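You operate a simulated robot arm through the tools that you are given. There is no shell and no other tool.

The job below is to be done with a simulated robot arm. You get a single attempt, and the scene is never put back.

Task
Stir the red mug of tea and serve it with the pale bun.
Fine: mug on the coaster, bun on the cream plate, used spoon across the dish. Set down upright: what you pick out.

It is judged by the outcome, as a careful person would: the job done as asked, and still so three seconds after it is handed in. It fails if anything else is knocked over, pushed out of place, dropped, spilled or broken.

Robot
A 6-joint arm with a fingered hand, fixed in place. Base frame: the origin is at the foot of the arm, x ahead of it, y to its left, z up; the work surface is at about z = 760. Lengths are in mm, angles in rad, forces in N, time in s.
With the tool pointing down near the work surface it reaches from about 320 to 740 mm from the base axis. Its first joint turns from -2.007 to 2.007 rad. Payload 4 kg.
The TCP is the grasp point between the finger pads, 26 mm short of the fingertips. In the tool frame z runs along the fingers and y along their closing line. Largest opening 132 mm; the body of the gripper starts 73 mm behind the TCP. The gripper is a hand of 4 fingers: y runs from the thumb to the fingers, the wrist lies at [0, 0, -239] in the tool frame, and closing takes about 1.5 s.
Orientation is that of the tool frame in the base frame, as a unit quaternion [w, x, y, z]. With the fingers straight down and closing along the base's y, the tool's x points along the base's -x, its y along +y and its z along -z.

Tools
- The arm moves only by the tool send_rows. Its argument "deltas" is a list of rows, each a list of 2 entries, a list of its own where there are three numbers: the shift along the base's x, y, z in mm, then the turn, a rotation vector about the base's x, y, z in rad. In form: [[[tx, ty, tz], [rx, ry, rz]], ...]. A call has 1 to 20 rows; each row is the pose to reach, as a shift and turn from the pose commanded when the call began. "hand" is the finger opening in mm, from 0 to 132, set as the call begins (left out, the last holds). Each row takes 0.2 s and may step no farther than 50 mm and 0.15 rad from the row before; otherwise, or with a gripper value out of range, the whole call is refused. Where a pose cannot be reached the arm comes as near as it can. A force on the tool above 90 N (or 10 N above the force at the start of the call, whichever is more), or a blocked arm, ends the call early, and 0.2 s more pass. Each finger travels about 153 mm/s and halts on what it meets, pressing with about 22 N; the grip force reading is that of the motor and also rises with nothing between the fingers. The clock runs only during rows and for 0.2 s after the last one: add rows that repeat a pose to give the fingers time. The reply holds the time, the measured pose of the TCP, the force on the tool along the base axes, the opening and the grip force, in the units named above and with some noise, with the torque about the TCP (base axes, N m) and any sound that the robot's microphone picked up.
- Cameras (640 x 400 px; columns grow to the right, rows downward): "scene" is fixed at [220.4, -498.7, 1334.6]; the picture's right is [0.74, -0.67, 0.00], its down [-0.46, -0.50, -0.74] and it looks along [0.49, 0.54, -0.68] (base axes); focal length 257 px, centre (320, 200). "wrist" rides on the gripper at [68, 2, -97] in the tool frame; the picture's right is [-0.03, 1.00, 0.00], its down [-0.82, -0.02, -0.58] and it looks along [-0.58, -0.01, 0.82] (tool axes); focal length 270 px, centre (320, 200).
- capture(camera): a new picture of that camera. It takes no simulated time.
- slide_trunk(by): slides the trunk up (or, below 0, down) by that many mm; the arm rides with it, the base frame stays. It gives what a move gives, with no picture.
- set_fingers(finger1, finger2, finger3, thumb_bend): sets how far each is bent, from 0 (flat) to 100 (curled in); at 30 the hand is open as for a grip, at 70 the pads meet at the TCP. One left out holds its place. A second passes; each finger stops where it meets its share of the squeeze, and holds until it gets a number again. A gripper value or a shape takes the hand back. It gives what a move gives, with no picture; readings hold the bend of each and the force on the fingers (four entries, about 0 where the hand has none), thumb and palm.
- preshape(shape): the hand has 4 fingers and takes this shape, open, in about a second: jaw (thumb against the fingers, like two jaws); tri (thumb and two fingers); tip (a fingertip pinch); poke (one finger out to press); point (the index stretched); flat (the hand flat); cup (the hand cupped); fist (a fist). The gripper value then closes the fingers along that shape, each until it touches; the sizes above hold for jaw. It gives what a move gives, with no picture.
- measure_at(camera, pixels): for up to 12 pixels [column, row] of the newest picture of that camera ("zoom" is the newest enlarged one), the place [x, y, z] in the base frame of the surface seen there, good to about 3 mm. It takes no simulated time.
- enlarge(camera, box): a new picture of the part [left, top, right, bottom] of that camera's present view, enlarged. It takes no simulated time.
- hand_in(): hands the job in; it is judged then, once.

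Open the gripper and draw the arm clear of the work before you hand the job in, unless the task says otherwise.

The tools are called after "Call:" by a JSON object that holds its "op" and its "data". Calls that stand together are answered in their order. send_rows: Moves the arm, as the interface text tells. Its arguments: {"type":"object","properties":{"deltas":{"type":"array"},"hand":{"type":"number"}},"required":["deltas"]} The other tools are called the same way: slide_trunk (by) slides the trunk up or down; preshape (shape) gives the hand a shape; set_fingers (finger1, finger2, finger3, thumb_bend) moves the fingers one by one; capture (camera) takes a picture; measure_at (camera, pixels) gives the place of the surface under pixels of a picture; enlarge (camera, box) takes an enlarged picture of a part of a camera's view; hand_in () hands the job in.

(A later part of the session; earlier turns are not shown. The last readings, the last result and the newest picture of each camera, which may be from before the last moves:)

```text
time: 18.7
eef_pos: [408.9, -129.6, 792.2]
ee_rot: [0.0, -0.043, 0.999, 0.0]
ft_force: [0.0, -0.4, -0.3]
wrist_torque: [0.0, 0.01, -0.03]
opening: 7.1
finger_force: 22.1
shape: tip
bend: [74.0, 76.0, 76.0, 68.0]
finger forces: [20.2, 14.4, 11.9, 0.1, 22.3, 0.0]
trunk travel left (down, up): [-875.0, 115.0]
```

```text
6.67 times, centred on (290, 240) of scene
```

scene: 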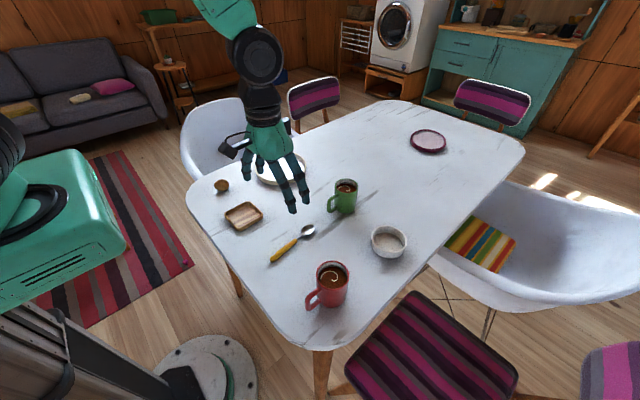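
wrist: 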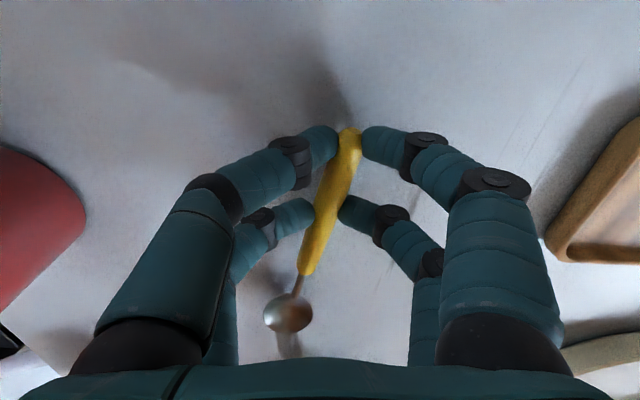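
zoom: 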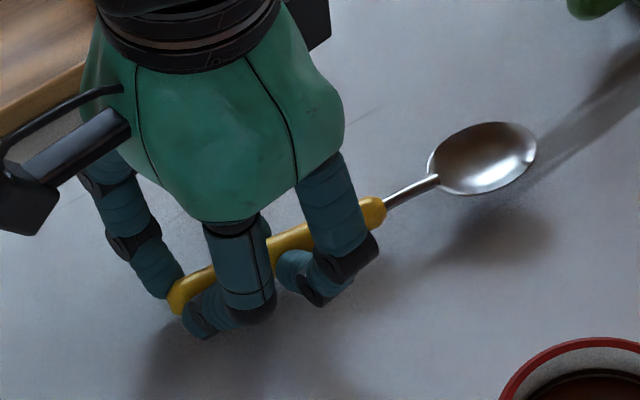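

The spoon is lifted cleanly and held with its head raised, skewed in the hand. I'll measure its pose in the zoom: handle end (175,295), handle front (375,210), neck (435,182), head tip (530,140).

Call:
{"op": "measure_at", "data": {"camera": "zoom", "pixels": [[178, 290], [205, 270], [290, 238], [375, 212], [412, 192], [436, 181], [485, 155], [530, 145], [440, 150], [475, 195], [480, 240], [460, 280]]}}

Call:
{"op": "measure_at", "data": {"camera": "wrist", "pixels": [[350, 132], [346, 155], [337, 180], [322, 220], [308, 265], [298, 288], [290, 312], [270, 320], [285, 330], [310, 310]]}}

```text
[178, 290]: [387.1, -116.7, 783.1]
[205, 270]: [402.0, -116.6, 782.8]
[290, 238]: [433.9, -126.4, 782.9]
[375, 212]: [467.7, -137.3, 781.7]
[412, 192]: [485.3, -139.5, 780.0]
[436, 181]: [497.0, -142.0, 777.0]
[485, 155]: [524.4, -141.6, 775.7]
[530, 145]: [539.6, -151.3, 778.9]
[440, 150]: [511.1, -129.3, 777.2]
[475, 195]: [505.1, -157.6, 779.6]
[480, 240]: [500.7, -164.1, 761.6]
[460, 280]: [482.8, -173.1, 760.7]
```

```text
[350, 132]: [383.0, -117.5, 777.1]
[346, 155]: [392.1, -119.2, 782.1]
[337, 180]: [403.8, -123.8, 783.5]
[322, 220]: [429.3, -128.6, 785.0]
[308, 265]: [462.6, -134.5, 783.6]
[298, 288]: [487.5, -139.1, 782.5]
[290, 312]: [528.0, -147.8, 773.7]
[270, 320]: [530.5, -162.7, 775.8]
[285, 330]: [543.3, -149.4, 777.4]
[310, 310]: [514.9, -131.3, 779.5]
```

The spoon is level in the hand, pointing at about -0.195 rad (base), axis ~16 mm below the TCP. I'll lift to z≈1000 and move to a free spot at x≈420, y≈-180.

Call:
{"op": "send_rows", "data": {"deltas": [[[0, 0, 15], [0, 0, 0]], [[0, 0, 45], [0, 0, 0]], [[0, 0, 80], [0, 0, 0]], [[0, 0, 115], [0, 0, 0]], [[3, -10, 150], [0, 0, 0]], [[6, -25, 185], [0, 0, 0]], [[10, -40, 210], [0, 0, 0]], [[12, -50, 220], [0, 0, 0]], [[12, -50, 220], [0, 0, 0]]]}}

Call:
{"op": "send_rows", "data": {"deltas": [[[0, 0, 0], [0, 0, 0.06]], [[0, 0, 0], [0, 0, 0.16]], [[0, 0, 0], [0, 0, 0.27]], [[0, 0, 0], [0, 0, 0.38]], [[0, 0, 0], [0, 0, 0.49]], [[0, 0, 0], [0, 0, 0.6]], [[0, 0, 0], [0, 0, 0.71]], [[0, 0, 0], [0, 0, 0.82]], [[0, 0, 0], [0, 0, 0.93]], [[0, 0, 0], [0, 0, 1.04]], [[0, 0, 0], [0, 0, 1.15]], [[0, 0, 0], [0, 0, 1.26]], [[0, 0, 0], [0, 0, 1.37]], [[0, 0, 0], [0, 0, 1.48]], [[0, 0, 0], [0, 0, 1.59]], [[0, 0, 0], [0, 0, 1.69]], [[0, 0, 0], [0, 0, 1.766]], [[0, 0, 0], [0, 0, 1.766]]]}}

Call:
{"op": "capture", "data": {"camera": "scene"}}

Call:
{"op": "capture", "data": {"camera": "wrist"}}

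```text
time: 20.7
eef_pos: [423.2, -180.1, 1013.2]
ee_rot: [0.0, -0.043, 0.999, 0.0]
ft_force: [1.0, 0.7, 0.0]
wrist_torque: [0.02, 0.03, 0.0]
opening: 6.8
finger_force: 21.5
shape: tip
bend: [74.0, 76.0, 76.0, 68.0]
finger forces: [20.0, 14.5, 11.9, 0.1, 22.1, 0.1]
trunk travel left (down, up): [-875.0, 115.0]
```

```text
time: 24.5
eef_pos: [364.5, -135.6, 926.1]
ee_rot: [0.008, 0.799, -0.601, 0.03]
ft_force: [-0.2, 0.4, -0.3]
wrist_torque: [-0.03, 0.0, -0.04]
opening: 6.4
finger_force: 21.8
shape: tip
bend: [74.0, 76.0, 76.0, 68.0]
finger forces: [20.0, 14.8, 12.0, 0.0, 22.4, 0.0]
out of reach, approached as far as the arm can: row 9, 10, 11, 12, 13, 14, 15, 16, 17, 18
trunk travel left (down, up): [-875.0, 115.0]
```

```text
taken
```

scene: 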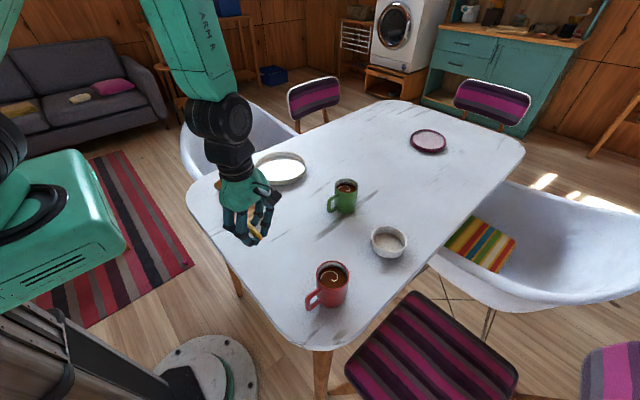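

```text
taken
```

wrist: 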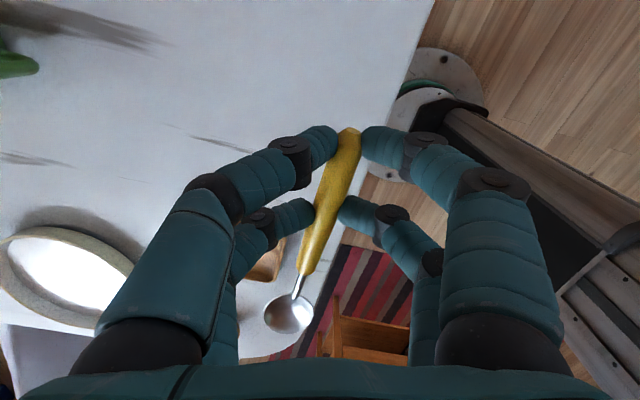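

The arm ran into its limits turning that way (rows 9–18): it sits at (364,-136,926) instead of the commanded spot, though the spoon is still held. I'll unwind the same turn and then try the opposite direction.

Call:
{"op": "send_rows", "data": {"deltas": [[[0, 0, 0], [0, 0, -0.07]], [[0, 0, 0], [0, 0, -0.17]], [[0, 0, 0], [0, 0, -0.28]], [[0, 0, 0], [0, 0, -0.39]], [[0, 0, 0], [0, 0, -0.5]], [[0, 0, 0], [0, 0, -0.61]], [[0, 0, 0], [0, 0, -0.72]], [[0, 0, 0], [0, 0, -0.83]], [[0, 0, 0], [0, 0, -0.94]], [[0, 0, 0], [0, 0, -1.05]], [[0, 0, 0], [0, 0, -1.16]], [[0, 0, 0], [0, 0, -1.27]], [[0, 0, 0], [0, 0, -1.38]], [[0, 0, 0], [0, 0, -1.49]], [[0, 0, 0], [0, 0, -1.6]], [[0, 0, 0], [0, 0, -1.7]], [[0, 0, 0], [0, 0, -1.766]], [[0, 0, 0], [0, 0, -1.766]]]}}

Call:
{"op": "capture", "data": {"camera": "scene"}}

```text
time: 28.3
eef_pos: [364.9, -140.3, 927.6]
ee_rot: [-0.027, -0.041, 0.999, -0.01]
ft_force: [0.8, 0.0, -1.0]
wrist_torque: [0.05, 0.02, 0.03]
opening: 6.8
finger_force: 21.8
shape: tip
bend: [74.0, 76.0, 76.0, 68.0]
finger forces: [20.1, 14.9, 11.9, 0.0, 22.3, 0.0]
trunk travel left (down, up): [-875.0, 115.0]
```

```text
taken
```

scene: 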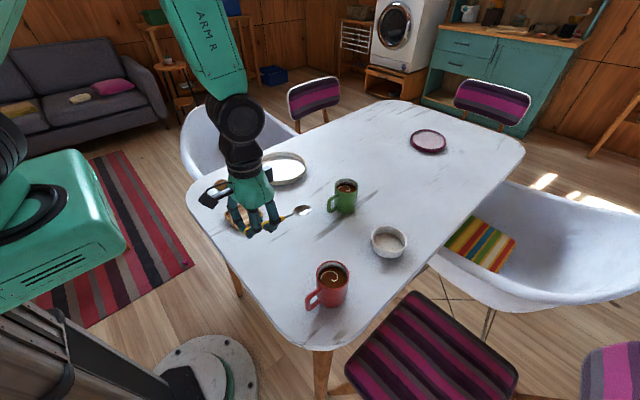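

Unwinding brought it to (365,-140,927), level within ~0.05 rad. I'll go back up to about (430,-180,1010), correct the small tilt, and then turn the other way (-1.375 rad) so the spoon points to -y.

Call:
{"op": "send_rows", "data": {"deltas": [[[0, 0, 25], [0.005, -0.01, 0]], [[10, -5, 50], [0.01, -0.025, 0]], [[30, -15, 75], [0.015, -0.04, 0]], [[50, -25, 83], [0.022, -0.053, 0.003]], [[65, -40, 83], [0.022, -0.053, 0.003]], [[65, -40, 83], [0.022, -0.053, 0.003]]]}}

Call:
{"op": "send_rows", "data": {"deltas": [[[0, 0, 0], [0, 0, -0.06]], [[0, 0, 0], [0, 0, -0.16]], [[0, 0, 0], [0, 0, -0.27]], [[0, 0, 0], [0, 0, -0.38]], [[0, 0, 0], [0, 0, -0.49]], [[0, 0, 0], [0, 0, -0.6]], [[0, 0, 0], [0, 0, -0.71]], [[0, 0, 0], [0, 0, -0.82]], [[0, 0, 0], [0, 0, -0.93]], [[0, 0, 0], [0, 0, -1.04]], [[0, 0, 0], [0, 0, -1.15]], [[0, 0, 0], [0, 0, -1.26]], [[0, 0, 0], [0, 0, -1.34]], [[0, 0, 0], [0, 0, -1.375]], [[0, 0, 0], [0, 0, -1.375]]]}}

Call:
{"op": "capture", "data": {"camera": "scene"}}

Call:
{"op": "capture", "data": {"camera": "wrist"}}

```text
time: 29.7
eef_pos: [430.4, -179.4, 1011.5]
ee_rot: [0.0, -0.042, 0.999, -0.002]
ft_force: [-0.6, -0.9, -0.4]
wrist_torque: [0.0, 0.04, -0.01]
opening: 6.6
finger_force: 22.3
shape: tip
bend: [74.0, 76.0, 76.0, 68.0]
finger forces: [20.2, 15.0, 12.0, 0.0, 22.3, 0.0]
trunk travel left (down, up): [-875.0, 115.0]
```

```text
time: 32.9
eef_pos: [430.0, -179.6, 1010.3]
ee_rot: [-0.002, 0.601, 0.799, 0.0]
ft_force: [-0.9, -0.5, -0.5]
wrist_torque: [0.0, 0.01, 0.04]
opening: 6.7
finger_force: 22.1
shape: tip
bend: [74.0, 76.0, 76.0, 68.0]
finger forces: [19.9, 15.0, 11.9, 0.0, 22.3, 0.1]
trunk travel left (down, up): [-875.0, 115.0]
```

```text
taken
```

scene: 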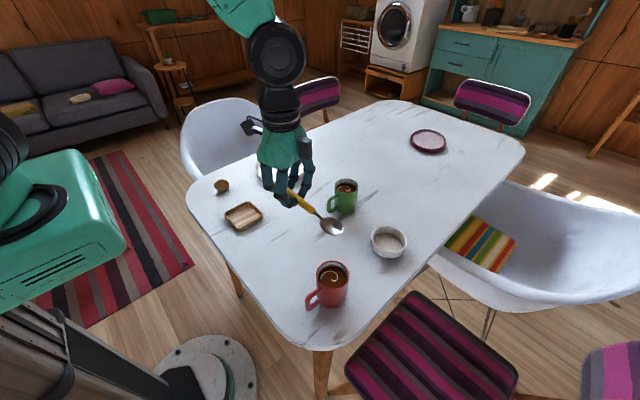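

```text
taken
```

wrist: 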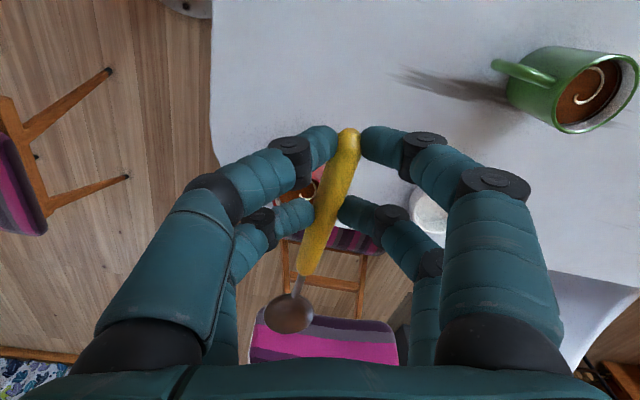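

The spoon now points to -y with the head clear above the table. I'll rise 40 mm and tilt about base x by +1.13 rad in small steps to bring the spoon head down, checking reach.

Call:
{"op": "send_rows", "data": {"deltas": [[[0, 5, 20], [0, 0, 0]], [[0, 10, 40], [0.05, 0, 0]], [[0, 10, 40], [0.13, 0, 0]], [[0, 10, 40], [0.22, 0, 0]], [[0, 10, 40], [0.32, 0, 0]], [[0, 10, 40], [0.42, 0, 0]], [[0, 10, 40], [0.52, 0, 0]], [[0, 10, 40], [0.62, 0, 0]], [[0, 10, 40], [0.72, 0, 0]], [[0, 10, 40], [0.82, 0, 0]], [[0, 10, 40], [0.92, 0, 0]], [[0, 10, 40], [1.02, 0, 0]], [[0, 10, 40], [1.1, 0, 0]], [[0, 10, 40], [1.13, 0, 0]], [[0, 10, 40], [1.13, 0, 0]]]}}

Call:
{"op": "capture", "data": {"camera": "scene"}}

Call:
{"op": "capture", "data": {"camera": "wrist"}}

```text
time: 36.1
eef_pos: [430.4, -169.7, 1050.8]
ee_rot: [-0.323, 0.507, 0.675, 0.428]
ft_force: [-0.2, -0.4, -0.7]
wrist_torque: [0.0, -0.02, 0.03]
opening: 6.7
finger_force: 21.5
shape: tip
bend: [74.0, 76.0, 76.0, 68.0]
finger forces: [19.9, 15.0, 11.9, 0.0, 22.4, 0.1]
trunk travel left (down, up): [-875.0, 115.0]
```

```text
taken
```

scene: 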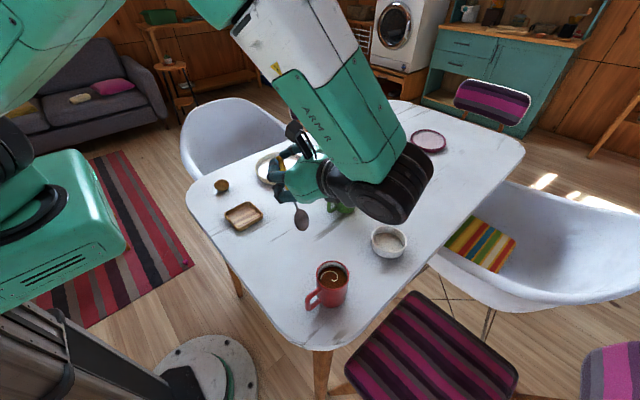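

```text
taken
```

wrist: 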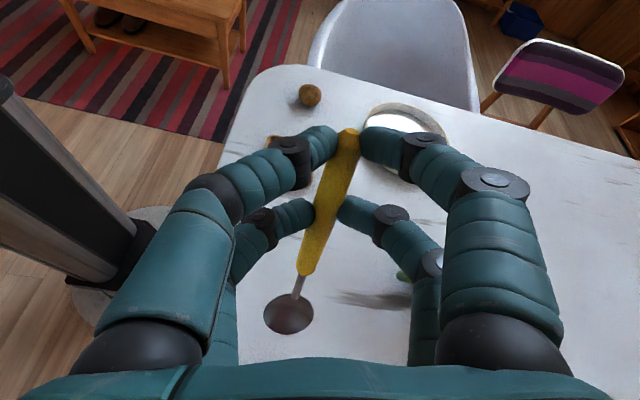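

The tilt worked: the spoon head now hangs at scene (301,220) and the forearm is high. I'll zoom in and measure the spoon's head and handle.

Call:
{"op": "enlarge", "data": {"camera": "scene", "box": [260, 160, 340, 240]}}

Call:
{"op": "measure_at", "data": {"camera": "wrist", "pixels": [[349, 135], [340, 170], [322, 220], [308, 262], [297, 290], [288, 312], [280, 300], [270, 320], [285, 332], [310, 312]]}}

```text
5.00 times, centred on (300, 200) of scene
```

zoom: 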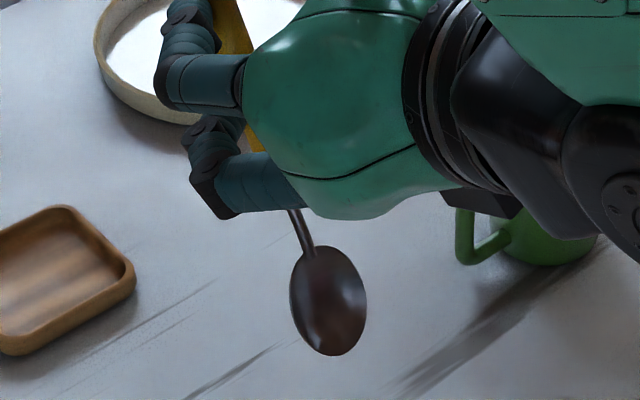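

```text
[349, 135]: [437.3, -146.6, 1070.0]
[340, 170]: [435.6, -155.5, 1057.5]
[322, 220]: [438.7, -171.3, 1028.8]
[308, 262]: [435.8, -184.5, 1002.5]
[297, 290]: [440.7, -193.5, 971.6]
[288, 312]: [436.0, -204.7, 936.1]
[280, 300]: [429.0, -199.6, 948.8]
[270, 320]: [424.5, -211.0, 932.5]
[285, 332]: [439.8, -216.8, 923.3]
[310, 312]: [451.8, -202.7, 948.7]
```

The spoon leans 65° down with its tip near (440,-218,917). I'll cross-check the tip in the scene zoom before moving over the mug.

Call:
{"op": "measure_at", "data": {"camera": "zoom", "pixels": [[330, 352], [328, 300], [294, 295], [363, 300], [310, 250], [297, 215], [305, 240]]}}

Call:
{"op": "send_rows", "data": {"deltas": [[[0, -15, 0], [0, 0, 0]], [[0, -35, 0], [0, 0, 0]], [[0, -55, 0], [0, 0, 0]], [[0, -75, 0], [0, 0, 0]], [[0, -88, 0], [0, 0, 0]], [[0, -95, 0], [0, 0, 0]], [[0, -95, 0], [0, 0, 0]]]}}

Call:
{"op": "enlarge", "data": {"camera": "scene", "box": [280, 210, 380, 320]}}

Call:
{"op": "capture", "data": {"camera": "wrist"}}

```text
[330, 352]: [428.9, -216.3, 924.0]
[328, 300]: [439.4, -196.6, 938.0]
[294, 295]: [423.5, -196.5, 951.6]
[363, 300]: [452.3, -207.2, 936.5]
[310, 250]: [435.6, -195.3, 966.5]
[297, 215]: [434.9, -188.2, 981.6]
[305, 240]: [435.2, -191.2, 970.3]
```

```text
time: 37.7
eef_pos: [429.8, -265.6, 1051.5]
ee_rot: [-0.324, 0.506, 0.676, 0.427]
ft_force: [0.7, 0.3, -0.7]
wrist_torque: [-0.04, 0.01, 0.03]
opening: 6.5
finger_force: 22.1
shape: tip
bend: [74.0, 76.0, 76.0, 68.0]
finger forces: [19.9, 15.0, 11.9, 0.1, 22.3, 0.0]
trunk travel left (down, up): [-875.0, 115.0]
```

```text
3.64 times, centred on (330, 265) of scene
```

zoom: 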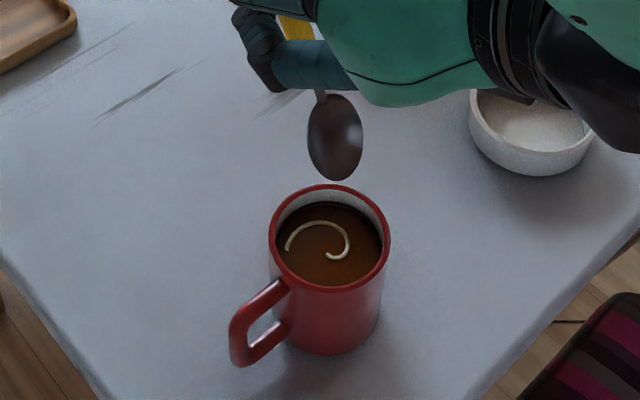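

```text
taken
```

wrist: 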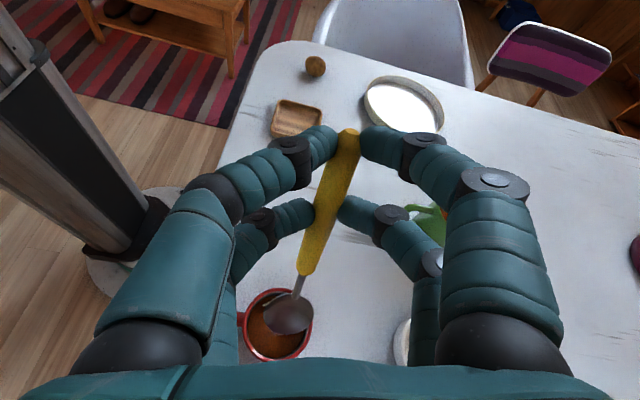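

The spoon head hangs over the mug in both views. I'll re-measure the mug rim and spoon tip together to centre the descent.

Call:
{"op": "measure_at", "data": {"camera": "zoom", "pixels": [[273, 238], [387, 238], [330, 187], [332, 287], [290, 200], [371, 204], [337, 177], [335, 140], [310, 140], [361, 145], [325, 250]]}}

Call:
{"op": "measure_at", "data": {"camera": "wrist", "pixels": [[245, 325], [309, 325], [278, 357], [283, 332], [290, 318], [305, 315], [270, 318], [298, 290]]}}

```text
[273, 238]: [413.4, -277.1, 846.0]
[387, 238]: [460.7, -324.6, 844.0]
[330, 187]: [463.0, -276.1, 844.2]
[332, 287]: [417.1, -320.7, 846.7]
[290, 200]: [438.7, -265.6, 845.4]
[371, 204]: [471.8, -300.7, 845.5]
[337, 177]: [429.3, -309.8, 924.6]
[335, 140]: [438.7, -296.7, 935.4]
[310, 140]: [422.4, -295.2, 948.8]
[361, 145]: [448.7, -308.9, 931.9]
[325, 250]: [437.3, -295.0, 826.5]
```

```text
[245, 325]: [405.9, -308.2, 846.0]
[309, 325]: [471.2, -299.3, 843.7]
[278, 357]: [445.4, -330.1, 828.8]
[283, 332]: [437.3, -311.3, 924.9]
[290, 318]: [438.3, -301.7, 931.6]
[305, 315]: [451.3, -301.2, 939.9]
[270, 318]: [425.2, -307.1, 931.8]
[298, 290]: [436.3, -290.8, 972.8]
```

Mug centre ≈ (438.5,-299.7); spoon tip ≈ (437,-312,922), which leaves even margins for a leaning spoon. I'll lower it slowly by 132 mm into the tea.

Call:
{"op": "send_rows", "data": {"deltas": [[[0, 0, -15], [0, 0, 0]], [[0, 0, -30], [0, 0, 0]], [[0, 0, -45], [0, 0, 0]], [[0, 0, -60], [0, 0, 0]], [[0, 0, -73], [0, 0, 0]], [[0, 0, -85], [0, 0, 0]], [[0, 0, -95], [0, 0, 0]], [[0, 0, -95], [0, 0, 0]]]}}

Call:
{"op": "enlarge", "data": {"camera": "scene", "box": [280, 210, 380, 320]}}

Call:
{"op": "capture", "data": {"camera": "wrist"}}

```text
time: 39.5
eef_pos: [430.5, -264.9, 956.1]
ee_rot: [-0.322, 0.507, 0.676, 0.427]
ft_force: [0.2, -0.1, -1.2]
wrist_torque: [-0.02, 0.0, 0.0]
opening: 6.7
finger_force: 21.9
shape: tip
bend: [74.0, 76.0, 76.0, 68.0]
finger forces: [19.9, 15.0, 11.9, 0.1, 22.2, 0.0]
trunk travel left (down, up): [-875.0, 115.0]
```

```text
3.64 times, centred on (330, 265) of scene
```

zoom: 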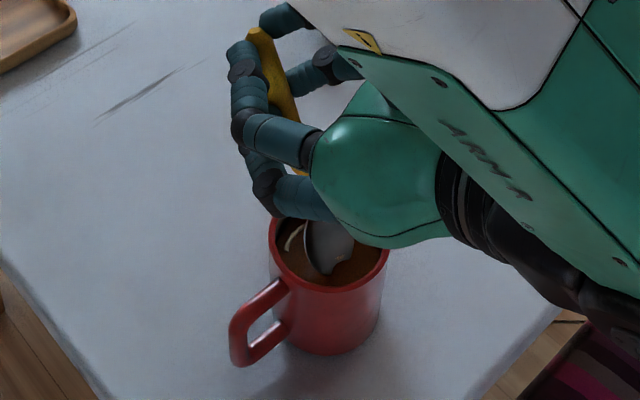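

```text
taken
```

wrist: 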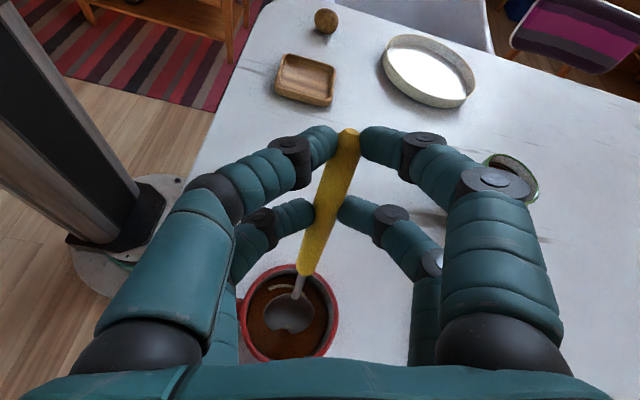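

The spoon tip just enters the tea, centred in the rim in the wrist view (290,315), with no contact force. I'll lower another 36 mm gently.

Call:
{"op": "send_rows", "data": {"deltas": [[[0, 0, -8], [0, 0, 0]], [[0, 0, -16], [0, 0, 0]], [[0, 0, -24], [0, 0, 0]], [[0, 0, -31], [0, 0, 0]], [[0, 0, -36], [0, 0, 0]], [[0, 0, -36], [0, 0, 0]]]}}

Call:
{"op": "enlarge", "data": {"camera": "scene", "box": [280, 210, 380, 320]}}

Call:
{"op": "capture", "data": {"camera": "wrist"}}

```text
time: 40.9
eef_pos: [429.8, -265.3, 919.1]
ee_rot: [-0.323, 0.507, 0.676, 0.427]
ft_force: [1.0, -0.6, 0.4]
wrist_torque: [-0.01, -0.02, 0.02]
opening: 6.7
finger_force: 22.3
shape: tip
bend: [74.0, 76.0, 76.0, 68.0]
finger forces: [19.8, 15.0, 11.9, 0.0, 22.3, 0.1]
trunk travel left (down, up): [-875.0, 115.0]
```

```text
3.64 times, centred on (330, 265) of scene
```

zoom: 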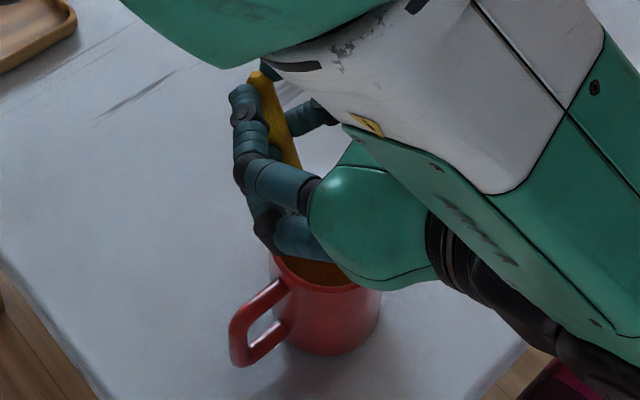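

```text
taken
```

wrist: 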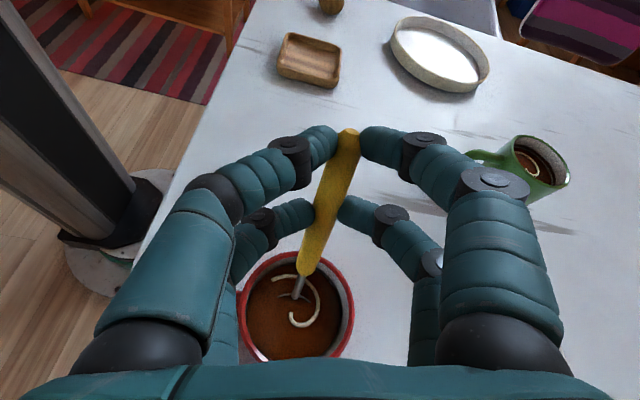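

The spoon head is immersed and free of the walls; no force reads. I'll stir in circles of 8 mm radius, two turns in this call.

Call:
{"op": "send_rows", "data": {"deltas": [[[8, 0, 0], [0, 0, 0]], [[5.7, 5.7, 0], [0, 0, 0]], [[0, 8, 0], [0, 0, 0]], [[-5.7, 5.7, 0], [0, 0, 0]], [[-8, 0, 0], [0, 0, 0]], [[-5.7, -5.7, 0], [0, 0, 0]], [[0, -8, 0], [0, 0, 0]], [[5.7, -5.7, 0], [0, 0, 0]], [[8, 0, 0], [0, 0, 0]], [[5.7, 5.7, 0], [0, 0, 0]], [[0, 8, 0], [0, 0, 0]], [[-5.7, 5.7, 0], [0, 0, 0]], [[-8, 0, 0], [0, 0, 0]], [[-5.7, -5.7, 0], [0, 0, 0]], [[0, -8, 0], [0, 0, 0]], [[5.7, -5.7, 0], [0, 0, 0]], [[8, 0, 0], [0, 0, 0]], [[0, 0, 0], [0, 0, 0]]]}}

Call:
{"op": "capture", "data": {"camera": "wrist"}}

```text
time: 44.7
eef_pos: [428.8, -266.5, 919.8]
ee_rot: [-0.322, 0.507, 0.676, 0.428]
ft_force: [0.7, 0.7, 0.5]
wrist_torque: [-0.01, -0.02, 0.0]
opening: 6.4
finger_force: 21.8
shape: tip
bend: [74.0, 76.0, 76.0, 68.0]
finger forces: [19.8, 15.1, 11.9, 0.0, 22.4, 0.0]
trunk travel left (down, up): [-875.0, 115.0]
```

```text
taken
```

wrist: 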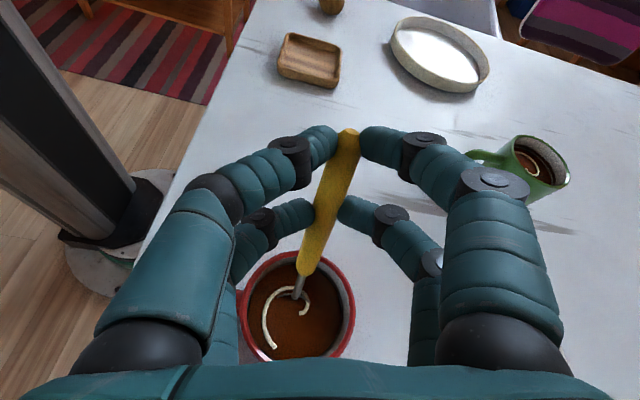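

The milk streak has turned and shifted (now at (285,320)), so the stir is taking effect. I'll keep stirring two more turns.

Call:
{"op": "send_rows", "data": {"deltas": [[[9, 0, 0], [0, 0, 0]], [[6.4, 6.4, 0], [0, 0, 0]], [[0, 9, 0], [0, 0, 0]], [[-6.4, 6.4, 0], [0, 0, 0]], [[-9, 0, 0], [0, 0, 0]], [[-6.4, -6.4, 0], [0, 0, 0]], [[0, -9, 0], [0, 0, 0]], [[6.4, -6.4, 0], [0, 0, 0]], [[9, 0, 0], [0, 0, 0]], [[6.4, 6.4, 0], [0, 0, 0]], [[0, 9, 0], [0, 0, 0]], [[-6.4, 6.4, 0], [0, 0, 0]], [[-9, 0, 0], [0, 0, 0]], [[-6.4, -6.4, 0], [0, 0, 0]], [[0, -9, 0], [0, 0, 0]], [[6.4, -6.4, 0], [0, 0, 0]], [[9, 0, 0], [0, 0, 0]], [[0, 0, 0], [0, 0, 0]]]}}

Call:
{"op": "capture", "data": {"camera": "wrist"}}

```text
time: 48.5
eef_pos: [429.5, -263.8, 920.4]
ee_rot: [-0.322, 0.507, 0.675, 0.428]
ft_force: [-0.9, -0.4, -0.9]
wrist_torque: [-0.02, -0.02, 0.01]
opening: 6.5
finger_force: 22.1
shape: tip
bend: [74.0, 76.0, 76.0, 68.0]
finger forces: [19.8, 15.1, 11.9, 0.0, 22.3, 0.1]
trunk travel left (down, up): [-875.0, 115.0]
```

```text
taken
```

wrist: 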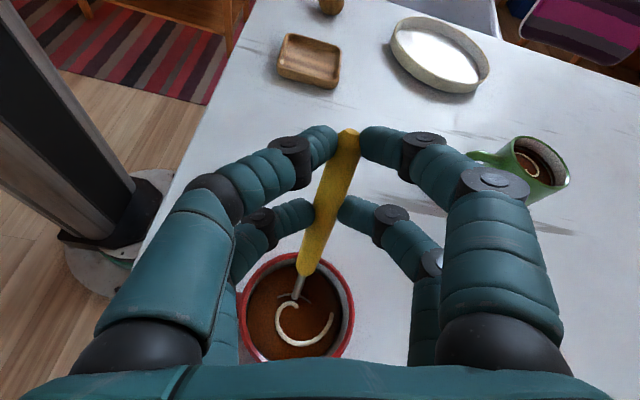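

The streak has rotated again but is still visible. I'll stir three more turns slightly brisker (10 mm radius) and see whether it blends.

Call:
{"op": "send_rows", "data": {"deltas": [[[10, 0, 0], [0, 0, 0]], [[5, 8.7, 0], [0, 0, 0]], [[-5, 8.7, 0], [0, 0, 0]], [[-10, 0, 0], [0, 0, 0]], [[-5, -8.7, 0], [0, 0, 0]], [[5, -8.7, 0], [0, 0, 0]], [[10, 0, 0], [0, 0, 0]], [[5, 8.7, 0], [0, 0, 0]], [[-5, 8.7, 0], [0, 0, 0]], [[-10, 0, 0], [0, 0, 0]], [[-5, -8.7, 0], [0, 0, 0]], [[5, -8.7, 0], [0, 0, 0]], [[10, 0, 0], [0, 0, 0]], [[5, 8.7, 0], [0, 0, 0]], [[-5, 8.7, 0], [0, 0, 0]], [[-10, 0, 0], [0, 0, 0]], [[-5, -8.7, 0], [0, 0, 0]], [[5, -8.7, 0], [0, 0, 0]], [[10, 0, 0], [0, 0, 0]], [[0, 0, 0], [0, 0, 0]]]}}

Call:
{"op": "enlarge", "data": {"camera": "wrist", "box": [220, 240, 380, 370]}}

```text
time: 52.7
eef_pos: [428.3, -263.7, 919.6]
ee_rot: [-0.322, 0.507, 0.675, 0.428]
ft_force: [-0.7, -0.8, -1.2]
wrist_torque: [0.02, -0.01, -0.03]
opening: 6.2
finger_force: 22.1
shape: tip
bend: [74.0, 76.0, 76.0, 68.0]
finger forces: [20.0, 15.4, 12.2, 0.1, 22.4, 0.0]
trunk travel left (down, up): [-875.0, 115.0]
```

```text
3.08 times, centred on (300, 305) of wrist
```

zoom: 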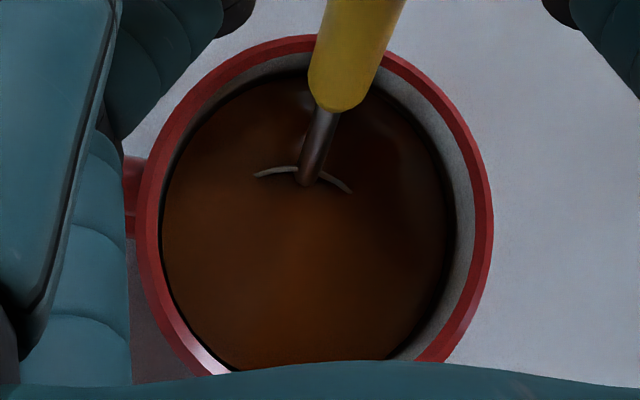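

The milk streak is gone and the tea is evenly brown; the thin arc at (300,175) is just the spoon's edge. I'll do one more turn for good measure, let it settle, then lift the spoon straight up out of the mug.

Call:
{"op": "send_rows", "data": {"deltas": [[[9, 0, 0], [0, 0, 0]], [[6.4, 6.4, 0], [0, 0, 0]], [[0, 9, 0], [0, 0, 0]], [[-6.4, 6.4, 0], [0, 0, 0]], [[-9, 0, 0], [0, 0, 0]], [[-6.4, -6.4, 0], [0, 0, 0]], [[0, -9, 0], [0, 0, 0]], [[6.4, -6.4, 0], [0, 0, 0]], [[9, 0, 0], [0, 0, 0]], [[0, 0, 0], [0, 0, 0]], [[0, 0, 0], [0, 0, 0]], [[0, 0, 0], [0, 0, 0]]]}}

Call:
{"op": "send_rows", "data": {"deltas": [[[0, 0, 8], [0, 0, 0]], [[0, 0, 18], [0, 0, 0]], [[0, 0, 30], [0, 0, 0]], [[0, 0, 42], [0, 0, 0]], [[0, 0, 54], [0, 0, 0]], [[0, 0, 66], [0, 0, 0]], [[0, 0, 66], [0, 0, 0]], [[0, 0, 66], [0, 0, 0]], [[0, 0, 80], [0, 0, 0]], [[0, 0, 100], [0, 0, 0]], [[0, 0, 120], [0, 0, 0]], [[0, 0, 140], [0, 0, 0]], [[0, 0, 150], [0, 0, 0]], [[0, 0, 150], [0, 0, 0]]]}}

Call:
{"op": "enlarge", "data": {"camera": "wrist", "box": [220, 240, 380, 370]}}

Call:
{"op": "capture", "data": {"camera": "scene"}}

```text
time: 55.3
eef_pos: [431.7, -265.7, 919.7]
ee_rot: [-0.322, 0.506, 0.677, 0.426]
ft_force: [0.2, -0.4, -0.6]
wrist_torque: [0.03, 0.0, 0.02]
opening: 6.3
finger_force: 22.0
shape: tip
bend: [74.0, 76.0, 76.0, 68.0]
finger forces: [19.9, 15.3, 12.3, 0.0, 22.4, 0.1]
trunk travel left (down, up): [-875.0, 115.0]
```

```text
time: 58.3
eef_pos: [429.9, -264.3, 1070.1]
ee_rot: [-0.322, 0.507, 0.675, 0.428]
ft_force: [-0.3, -0.5, -0.4]
wrist_torque: [0.0, 0.0, -0.02]
opening: 6.6
finger_force: 22.1
shape: tip
bend: [74.0, 76.0, 76.0, 68.0]
finger forces: [19.8, 15.4, 12.1, 0.1, 22.4, 0.1]
trunk travel left (down, up): [-875.0, 115.0]
```

```text
3.08 times, centred on (300, 305) of wrist
```

zoom: 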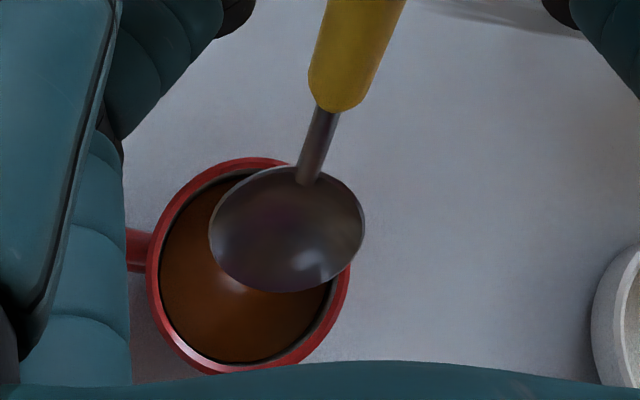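

```text
taken
```

scene: 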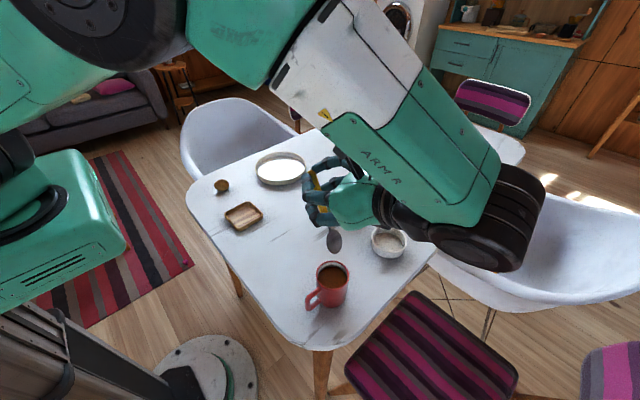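

The spoon is out, the tea is uniformly brown and the mug hasn't moved. Now I'll undo the tilt at this height so the spoon is level again.

Call:
{"op": "send_rows", "data": {"deltas": [[[0, 0, 5], [-0.05, 0, 0]], [[0, 0, 10], [-0.13, 0, 0]], [[0, 5, 10], [-0.22, 0, 0]], [[0, 10, 10], [-0.32, 0, 0]], [[0, 15, 10], [-0.42, 0, 0]], [[0, 20, 10], [-0.52, 0, 0]], [[0, 25, 10], [-0.62, 0, 0]], [[0, 30, 10], [-0.72, 0, 0]], [[0, 35, 10], [-0.82, 0, 0]], [[0, 40, 10], [-0.92, 0, 0]], [[0, 45, 10], [-1.02, 0, 0]], [[0, 50, 10], [-1.1, 0, 0]], [[0, 50, 10], [-1.13, 0, 0]], [[0, 50, 10], [-1.13, 0, 0]]]}}

Call:
{"op": "send_rows", "data": {"deltas": [[[10, 0, 0], [0, 0, 0.06]], [[30, 0, 0], [0, 0, 0.16]], [[50, -5, 0], [0, 0, 0.27]], [[70, -10, 0], [0, 0, 0.38]], [[90, -15, 0], [0, 0, 0.49]], [[110, -25, 0], [0, 0, 0.6]], [[130, -35, 0], [0, 0, 0.71]], [[150, -45, 0], [0, 0, 0.82]], [[165, -55, 0], [0, 0, 0.93]], [[174, -62, -10], [0, 0, 1.04]], [[177, -65, -20], [0, 0, 1.11]], [[177, -66, -30], [0, 0, 1.139]], [[177, -66, -30], [0, 0, 1.139]]]}}

Call:
{"op": "capture", "data": {"camera": "scene"}}

Call:
{"op": "capture", "data": {"camera": "wrist"}}

```text
time: 61.3
eef_pos: [429.4, -214.8, 1081.0]
ee_rot: [-0.001, 0.6, 0.8, -0.002]
ft_force: [0.4, 1.2, -1.1]
wrist_torque: [-0.01, -0.02, 0.01]
opening: 6.3
finger_force: 22.5
shape: tip
bend: [74.0, 76.0, 76.0, 68.0]
finger forces: [19.8, 15.5, 12.1, 0.1, 22.3, 0.0]
trunk travel left (down, up): [-875.0, 115.0]
```

```text
time: 64.1
eef_pos: [607.1, -281.7, 1048.4]
ee_rot: [0.0, 0.074, 0.997, -0.002]
ft_force: [0.4, 0.2, 0.2]
wrist_torque: [0.0, 0.02, -0.01]
opening: 6.2
finger_force: 21.9
shape: tip
bend: [74.0, 76.0, 76.0, 68.0]
finger forces: [19.7, 15.5, 12.1, 0.1, 22.4, 0.0]
trunk travel left (down, up): [-875.0, 115.0]
```

```text
taken
```

scene: 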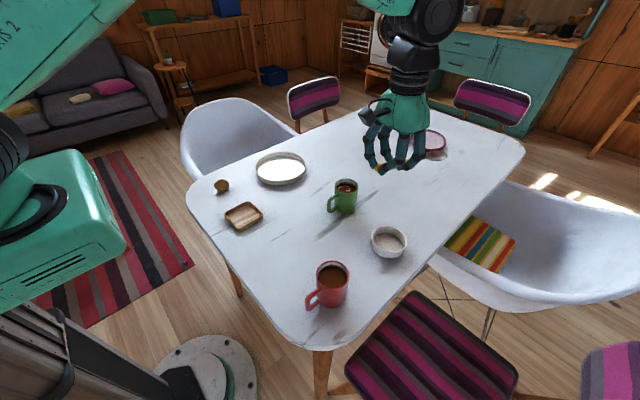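

```text
taken
```

wrist: 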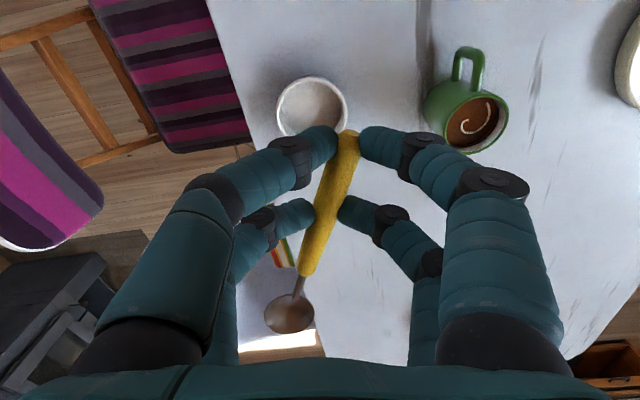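

The spoon is level and above the bowl's area. Before laying it down I want to confirm the mug's base fits the wooden coaster tray, so I'll zoom on the mug base and tray again.

Call:
{"op": "enlarge", "data": {"camera": "scene", "box": [300, 255, 360, 315]}}

Call:
{"op": "measure_at", "data": {"camera": "zoom", "pixels": [[246, 225], [417, 225], [252, 270], [412, 270], [265, 310], [405, 310], [330, 345], [290, 335], [380, 335], [300, 200], [330, 230]]}}

```text
6.67 times, centred on (330, 285) of scene
```

zoom: 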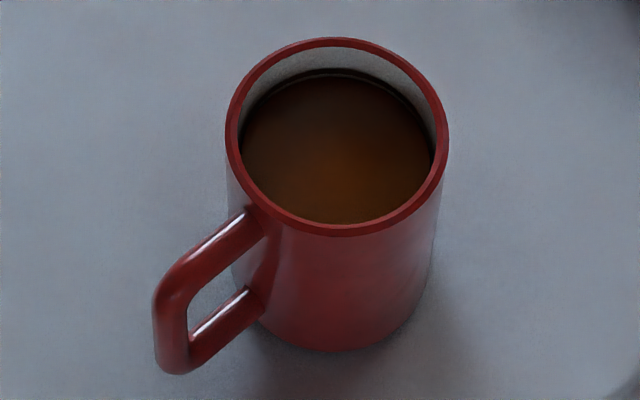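

```text
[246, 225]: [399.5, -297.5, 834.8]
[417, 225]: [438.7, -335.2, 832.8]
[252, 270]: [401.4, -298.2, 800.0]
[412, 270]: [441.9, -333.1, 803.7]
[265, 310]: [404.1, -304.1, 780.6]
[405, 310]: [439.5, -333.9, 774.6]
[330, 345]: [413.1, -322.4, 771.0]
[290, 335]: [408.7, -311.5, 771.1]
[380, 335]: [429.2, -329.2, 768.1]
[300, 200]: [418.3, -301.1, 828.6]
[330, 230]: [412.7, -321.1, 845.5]
```

The mug is a straight cylinder of about 68 mm, which fits inside the ~78 mm inner tray, so the wooden tray works as the coaster and the small bowl is the dish. Now I'll measure the spoon's present pose for laying it across the bowl.

Call:
{"op": "measure_at", "data": {"camera": "wrist", "pixels": [[349, 135], [346, 155], [337, 180], [322, 220], [308, 265], [298, 290], [290, 315], [285, 331], [270, 320], [311, 312]]}}

Call:
{"op": "enlarge", "data": {"camera": "scene", "box": [350, 100, 470, 190]}}

```text
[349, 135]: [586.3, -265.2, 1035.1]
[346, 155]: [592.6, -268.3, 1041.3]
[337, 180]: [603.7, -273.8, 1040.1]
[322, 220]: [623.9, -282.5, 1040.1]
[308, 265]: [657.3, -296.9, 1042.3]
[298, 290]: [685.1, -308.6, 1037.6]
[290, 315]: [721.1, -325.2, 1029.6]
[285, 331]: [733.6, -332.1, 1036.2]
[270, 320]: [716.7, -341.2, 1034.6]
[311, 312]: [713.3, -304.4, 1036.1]
```

```text
4.44 times, centred on (410, 145) of scene
```

zoom: 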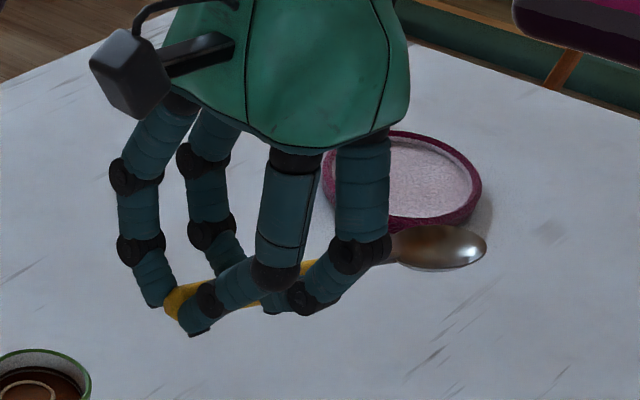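

The spoon lies along azimuth -0.43 from (584,-264) to (737,-334). I'll confirm the bowl's rim from the wrist view at (278,105), (347,105), (313,78) and the visible rim near (297,132).

Call:
{"op": "enlarge", "data": {"camera": "wrist", "box": [260, 60, 380, 150]}}

Call:
{"op": "measure_at", "data": {"camera": "wrist", "pixels": [[278, 105], [346, 105], [313, 78], [288, 85], [337, 85], [283, 122], [345, 118], [312, 105]]}}

```text
4.44 times, centred on (320, 105) of wrist
```

zoom: 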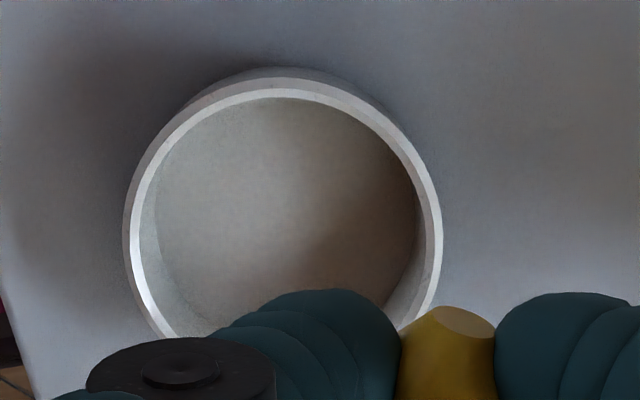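

```text
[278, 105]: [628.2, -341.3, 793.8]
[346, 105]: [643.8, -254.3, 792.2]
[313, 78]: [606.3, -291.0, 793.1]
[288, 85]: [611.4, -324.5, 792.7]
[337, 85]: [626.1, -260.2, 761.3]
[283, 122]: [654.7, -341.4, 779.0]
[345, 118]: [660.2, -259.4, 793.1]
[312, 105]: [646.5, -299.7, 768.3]
```

The bowl's centre at (648.5,-299) with rim z≈793 is confirmed. I'll shift by (-3,-4), pitch the spoon head slightly down (0.07 rad), and descend to about 850.

Call:
{"op": "send_rows", "data": {"deltas": [[[-3, -4, -20], [0, 0, 0]], [[-3, -4, -50], [0.006, 0.012, 0]], [[-3, -4, -85], [0.012, 0.026, 0]], [[-3, -4, -120], [0.018, 0.04, 0]], [[-3, -4, -150], [0.024, 0.053, 0]], [[-3, -4, -175], [0.029, 0.064, 0]], [[-3, -4, -193], [0.029, 0.064, 0]], [[-3, -4, -200], [0.029, 0.064, 0]], [[-3, -4, -200], [0.029, 0.064, 0]]]}}

Call:
{"op": "enlarge", "data": {"camera": "scene", "box": [340, 170, 450, 270]}}

Call:
{"op": "capture", "data": {"camera": "wrist"}}

```text
time: 66.1
eef_pos: [603.0, -284.0, 849.7]
ee_rot: [-0.034, 0.075, 0.997, 0.011]
ft_force: [0.1, 0.8, -0.1]
wrist_torque: [0.0, -0.01, 0.01]
opening: 6.1
finger_force: 22.2
shape: tip
bend: [74.0, 76.0, 76.0, 68.0]
finger forces: [19.7, 15.3, 12.1, 0.1, 22.5, 0.1]
trunk travel left (down, up): [-875.0, 115.0]
```

```text
4.00 times, centred on (395, 220) of scene
```

zoom: 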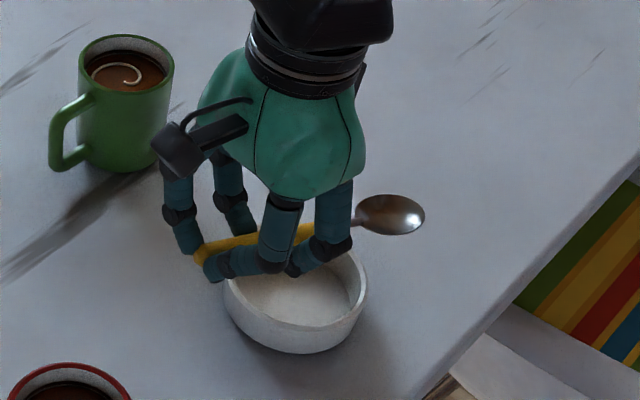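

```text
taken
```

wrist: 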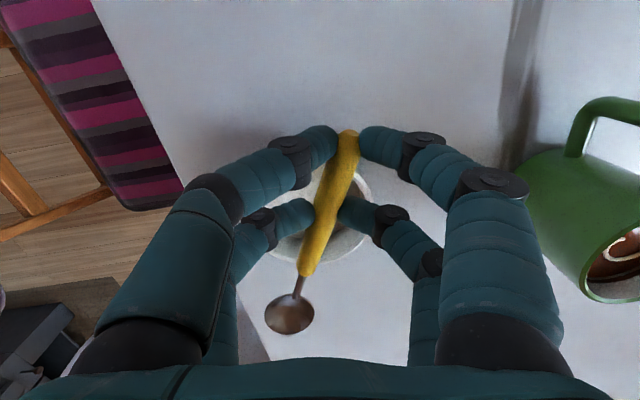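

The spoon spans over the bowl in both views. I'll lower to about 2 mm above rim contact (TCP ≈ 819).

Call:
{"op": "send_rows", "data": {"deltas": [[[0, 0, -10], [0, 0, 0]], [[0, 0, -19], [0, 0, 0]], [[0, 0, -26], [0, 0, 0]], [[0, 0, -30], [0, 0, 0]], [[0, 0, -30], [0, 0, 0]]]}}

Call:
{"op": "enlarge", "data": {"camera": "scene", "box": [360, 200, 440, 264]}}

Call:
{"op": "capture", "data": {"camera": "wrist"}}

```text
time: 67.3
eef_pos: [604.2, -285.7, 820.4]
ee_rot: [-0.034, 0.075, 0.997, 0.01]
ft_force: [1.2, 0.1, -0.8]
wrist_torque: [0.02, -0.01, 0.02]
opening: 6.4
finger_force: 21.8
shape: tip
bend: [74.0, 76.0, 76.0, 68.0]
finger forces: [19.7, 15.5, 12.0, 0.0, 22.3, 0.1]
trunk travel left (down, up): [-875.0, 115.0]
```

```text
6.25 times, centred on (400, 232) of scene
```

zoom: 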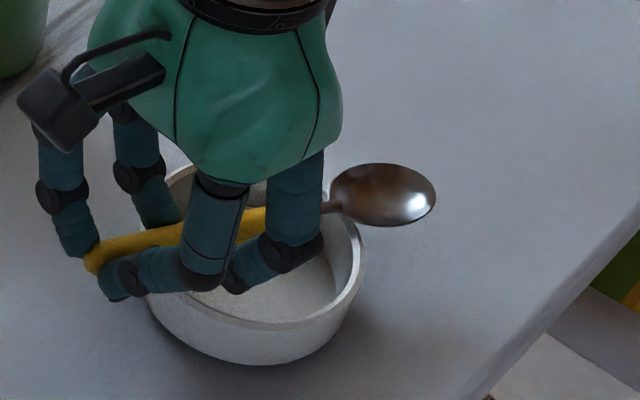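

```text
taken
```

wrist: 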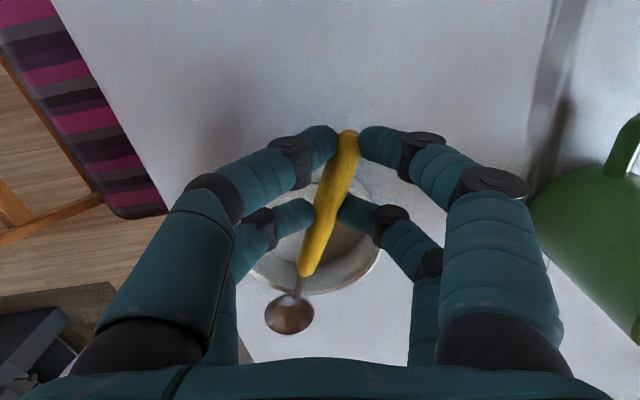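

The spoon hovers just above the rim; I want to be sure no fingertip will press on the bowl, so I'll measure the lowest digit points near zoom (115,295), (235,288) and the rim around them.

Call:
{"op": "measure_at", "data": {"camera": "zoom", "pixels": [[115, 296], [150, 290], [238, 288], [260, 275], [90, 265], [150, 240], [325, 205], [355, 185], [335, 213], [358, 265], [165, 305], [380, 222]]}}

```text
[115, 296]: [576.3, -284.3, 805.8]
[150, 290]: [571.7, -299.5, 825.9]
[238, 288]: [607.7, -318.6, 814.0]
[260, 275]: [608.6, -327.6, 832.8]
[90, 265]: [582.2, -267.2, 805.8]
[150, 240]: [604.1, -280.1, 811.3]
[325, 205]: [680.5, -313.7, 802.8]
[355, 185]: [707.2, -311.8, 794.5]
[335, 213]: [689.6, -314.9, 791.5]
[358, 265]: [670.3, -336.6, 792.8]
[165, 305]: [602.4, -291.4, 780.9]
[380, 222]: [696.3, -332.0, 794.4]
```

All digits are above the rim level (lowest ≈ 797+), and the handle bottom is ~4 mm over the rim. I'll lower in 1 mm steps, 4 mm in all, and watch the force.

Call:
{"op": "send_rows", "data": {"deltas": [[[0, 0, -1], [0, 0, 0]], [[0, 0, -2], [0, 0, 0]], [[0, 0, -2], [0, 0, 0]]]}}

Call:
{"op": "send_rows", "data": {"deltas": [[[0, 0, -1], [0, 0, 0]], [[0, 0, -2], [0, 0, 0]], [[0, 0, -2], [0, 0, 0]]]}}

Call:
{"op": "enlarge", "data": {"camera": "scene", "box": [360, 200, 440, 264]}}

```text
time: 68.1
eef_pos: [605.1, -283.9, 818.6]
ee_rot: [-0.034, 0.074, 0.997, 0.011]
ft_force: [-0.1, -0.3, 0.9]
wrist_torque: [-0.03, -0.06, -0.03]
opening: 6.2
finger_force: 22.0
shape: tip
bend: [74.0, 76.0, 76.0, 68.0]
finger forces: [19.7, 15.9, 13.3, 0.0, 21.9, 0.1]
trunk travel left (down, up): [-875.0, 115.0]
```

```text
time: 68.9
eef_pos: [604.0, -285.4, 817.8]
ee_rot: [-0.032, 0.074, 0.997, 0.01]
ft_force: [-1.1, 0.8, 11.9]
wrist_torque: [0.05, -0.07, 0.0]
opening: 6.6
finger_force: 22.0
shape: tip
bend: [74.0, 76.0, 77.0, 68.0]
finger forces: [20.2, 18.5, 14.5, 0.0, 22.7, 0.0]
trunk travel left (down, up): [-875.0, 115.0]
```

```text
6.25 times, centred on (400, 232) of scene
```

zoom: 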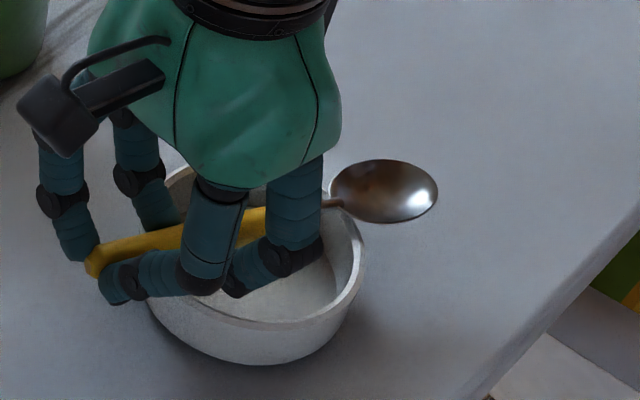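

Contact reads ~12 N upward, so the handle is on the rim. I'll back off 1 mm to relax the load and then open the fingers modestly to 30 mm.

Call:
{"op": "send_rows", "data": {"deltas": [[[0, 0, 1], [0, 0, 0]], [[0, 0, 1], [0, 0, 0]]]}}

Call:
{"op": "send_rows", "data": {"deltas": [[[0, 0, 0], [0, 0, 0]], [[0, 0, 0], [0, 0, 0]], [[0, 0, 0], [0, 0, 0]]], "hand": 18}}

Call:
{"op": "enlarge", "data": {"camera": "scene", "box": [360, 200, 440, 264]}}

Call:
{"op": "capture", "data": {"camera": "wrist"}}

```text
time: 69.5
eef_pos: [604.2, -285.6, 818.5]
ee_rot: [-0.033, 0.074, 0.997, 0.01]
ft_force: [0.9, 0.0, 8.2]
wrist_torque: [0.02, -0.13, -0.03]
opening: 6.5
finger_force: 21.6
shape: tip
bend: [74.0, 76.0, 77.0, 68.0]
finger forces: [19.9, 18.3, 14.5, 0.1, 22.5, 0.0]
trunk travel left (down, up): [-875.0, 115.0]
```

```text
time: 70.3
eef_pos: [604.1, -284.3, 818.2]
ee_rot: [-0.034, 0.075, 0.997, 0.01]
ft_force: [-0.1, 0.7, 8.6]
wrist_torque: [0.14, -0.12, 0.02]
opening: 18.2
finger_force: 0.1
shape: tip
bend: [72.0, 75.0, 72.0, 70.0]
finger forces: [0.1, 9.2, 0.2, 0.0, 0.0, 0.0]
trunk travel left (down, up): [-875.0, 115.0]
```

```text
6.25 times, centred on (400, 232) of scene
```

zoom: 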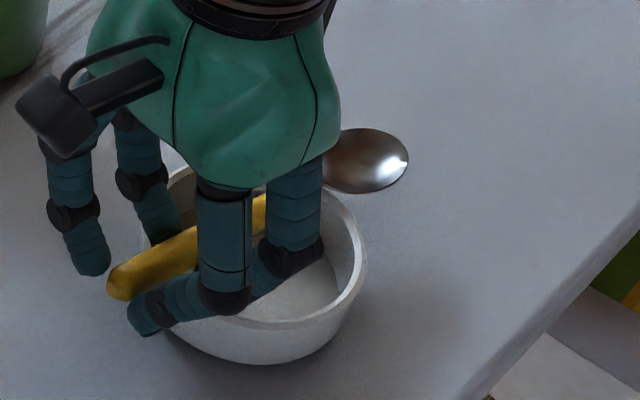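

```text
taken
```

wrist: 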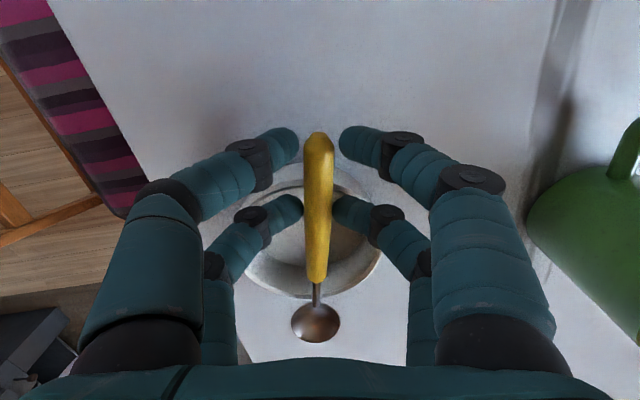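

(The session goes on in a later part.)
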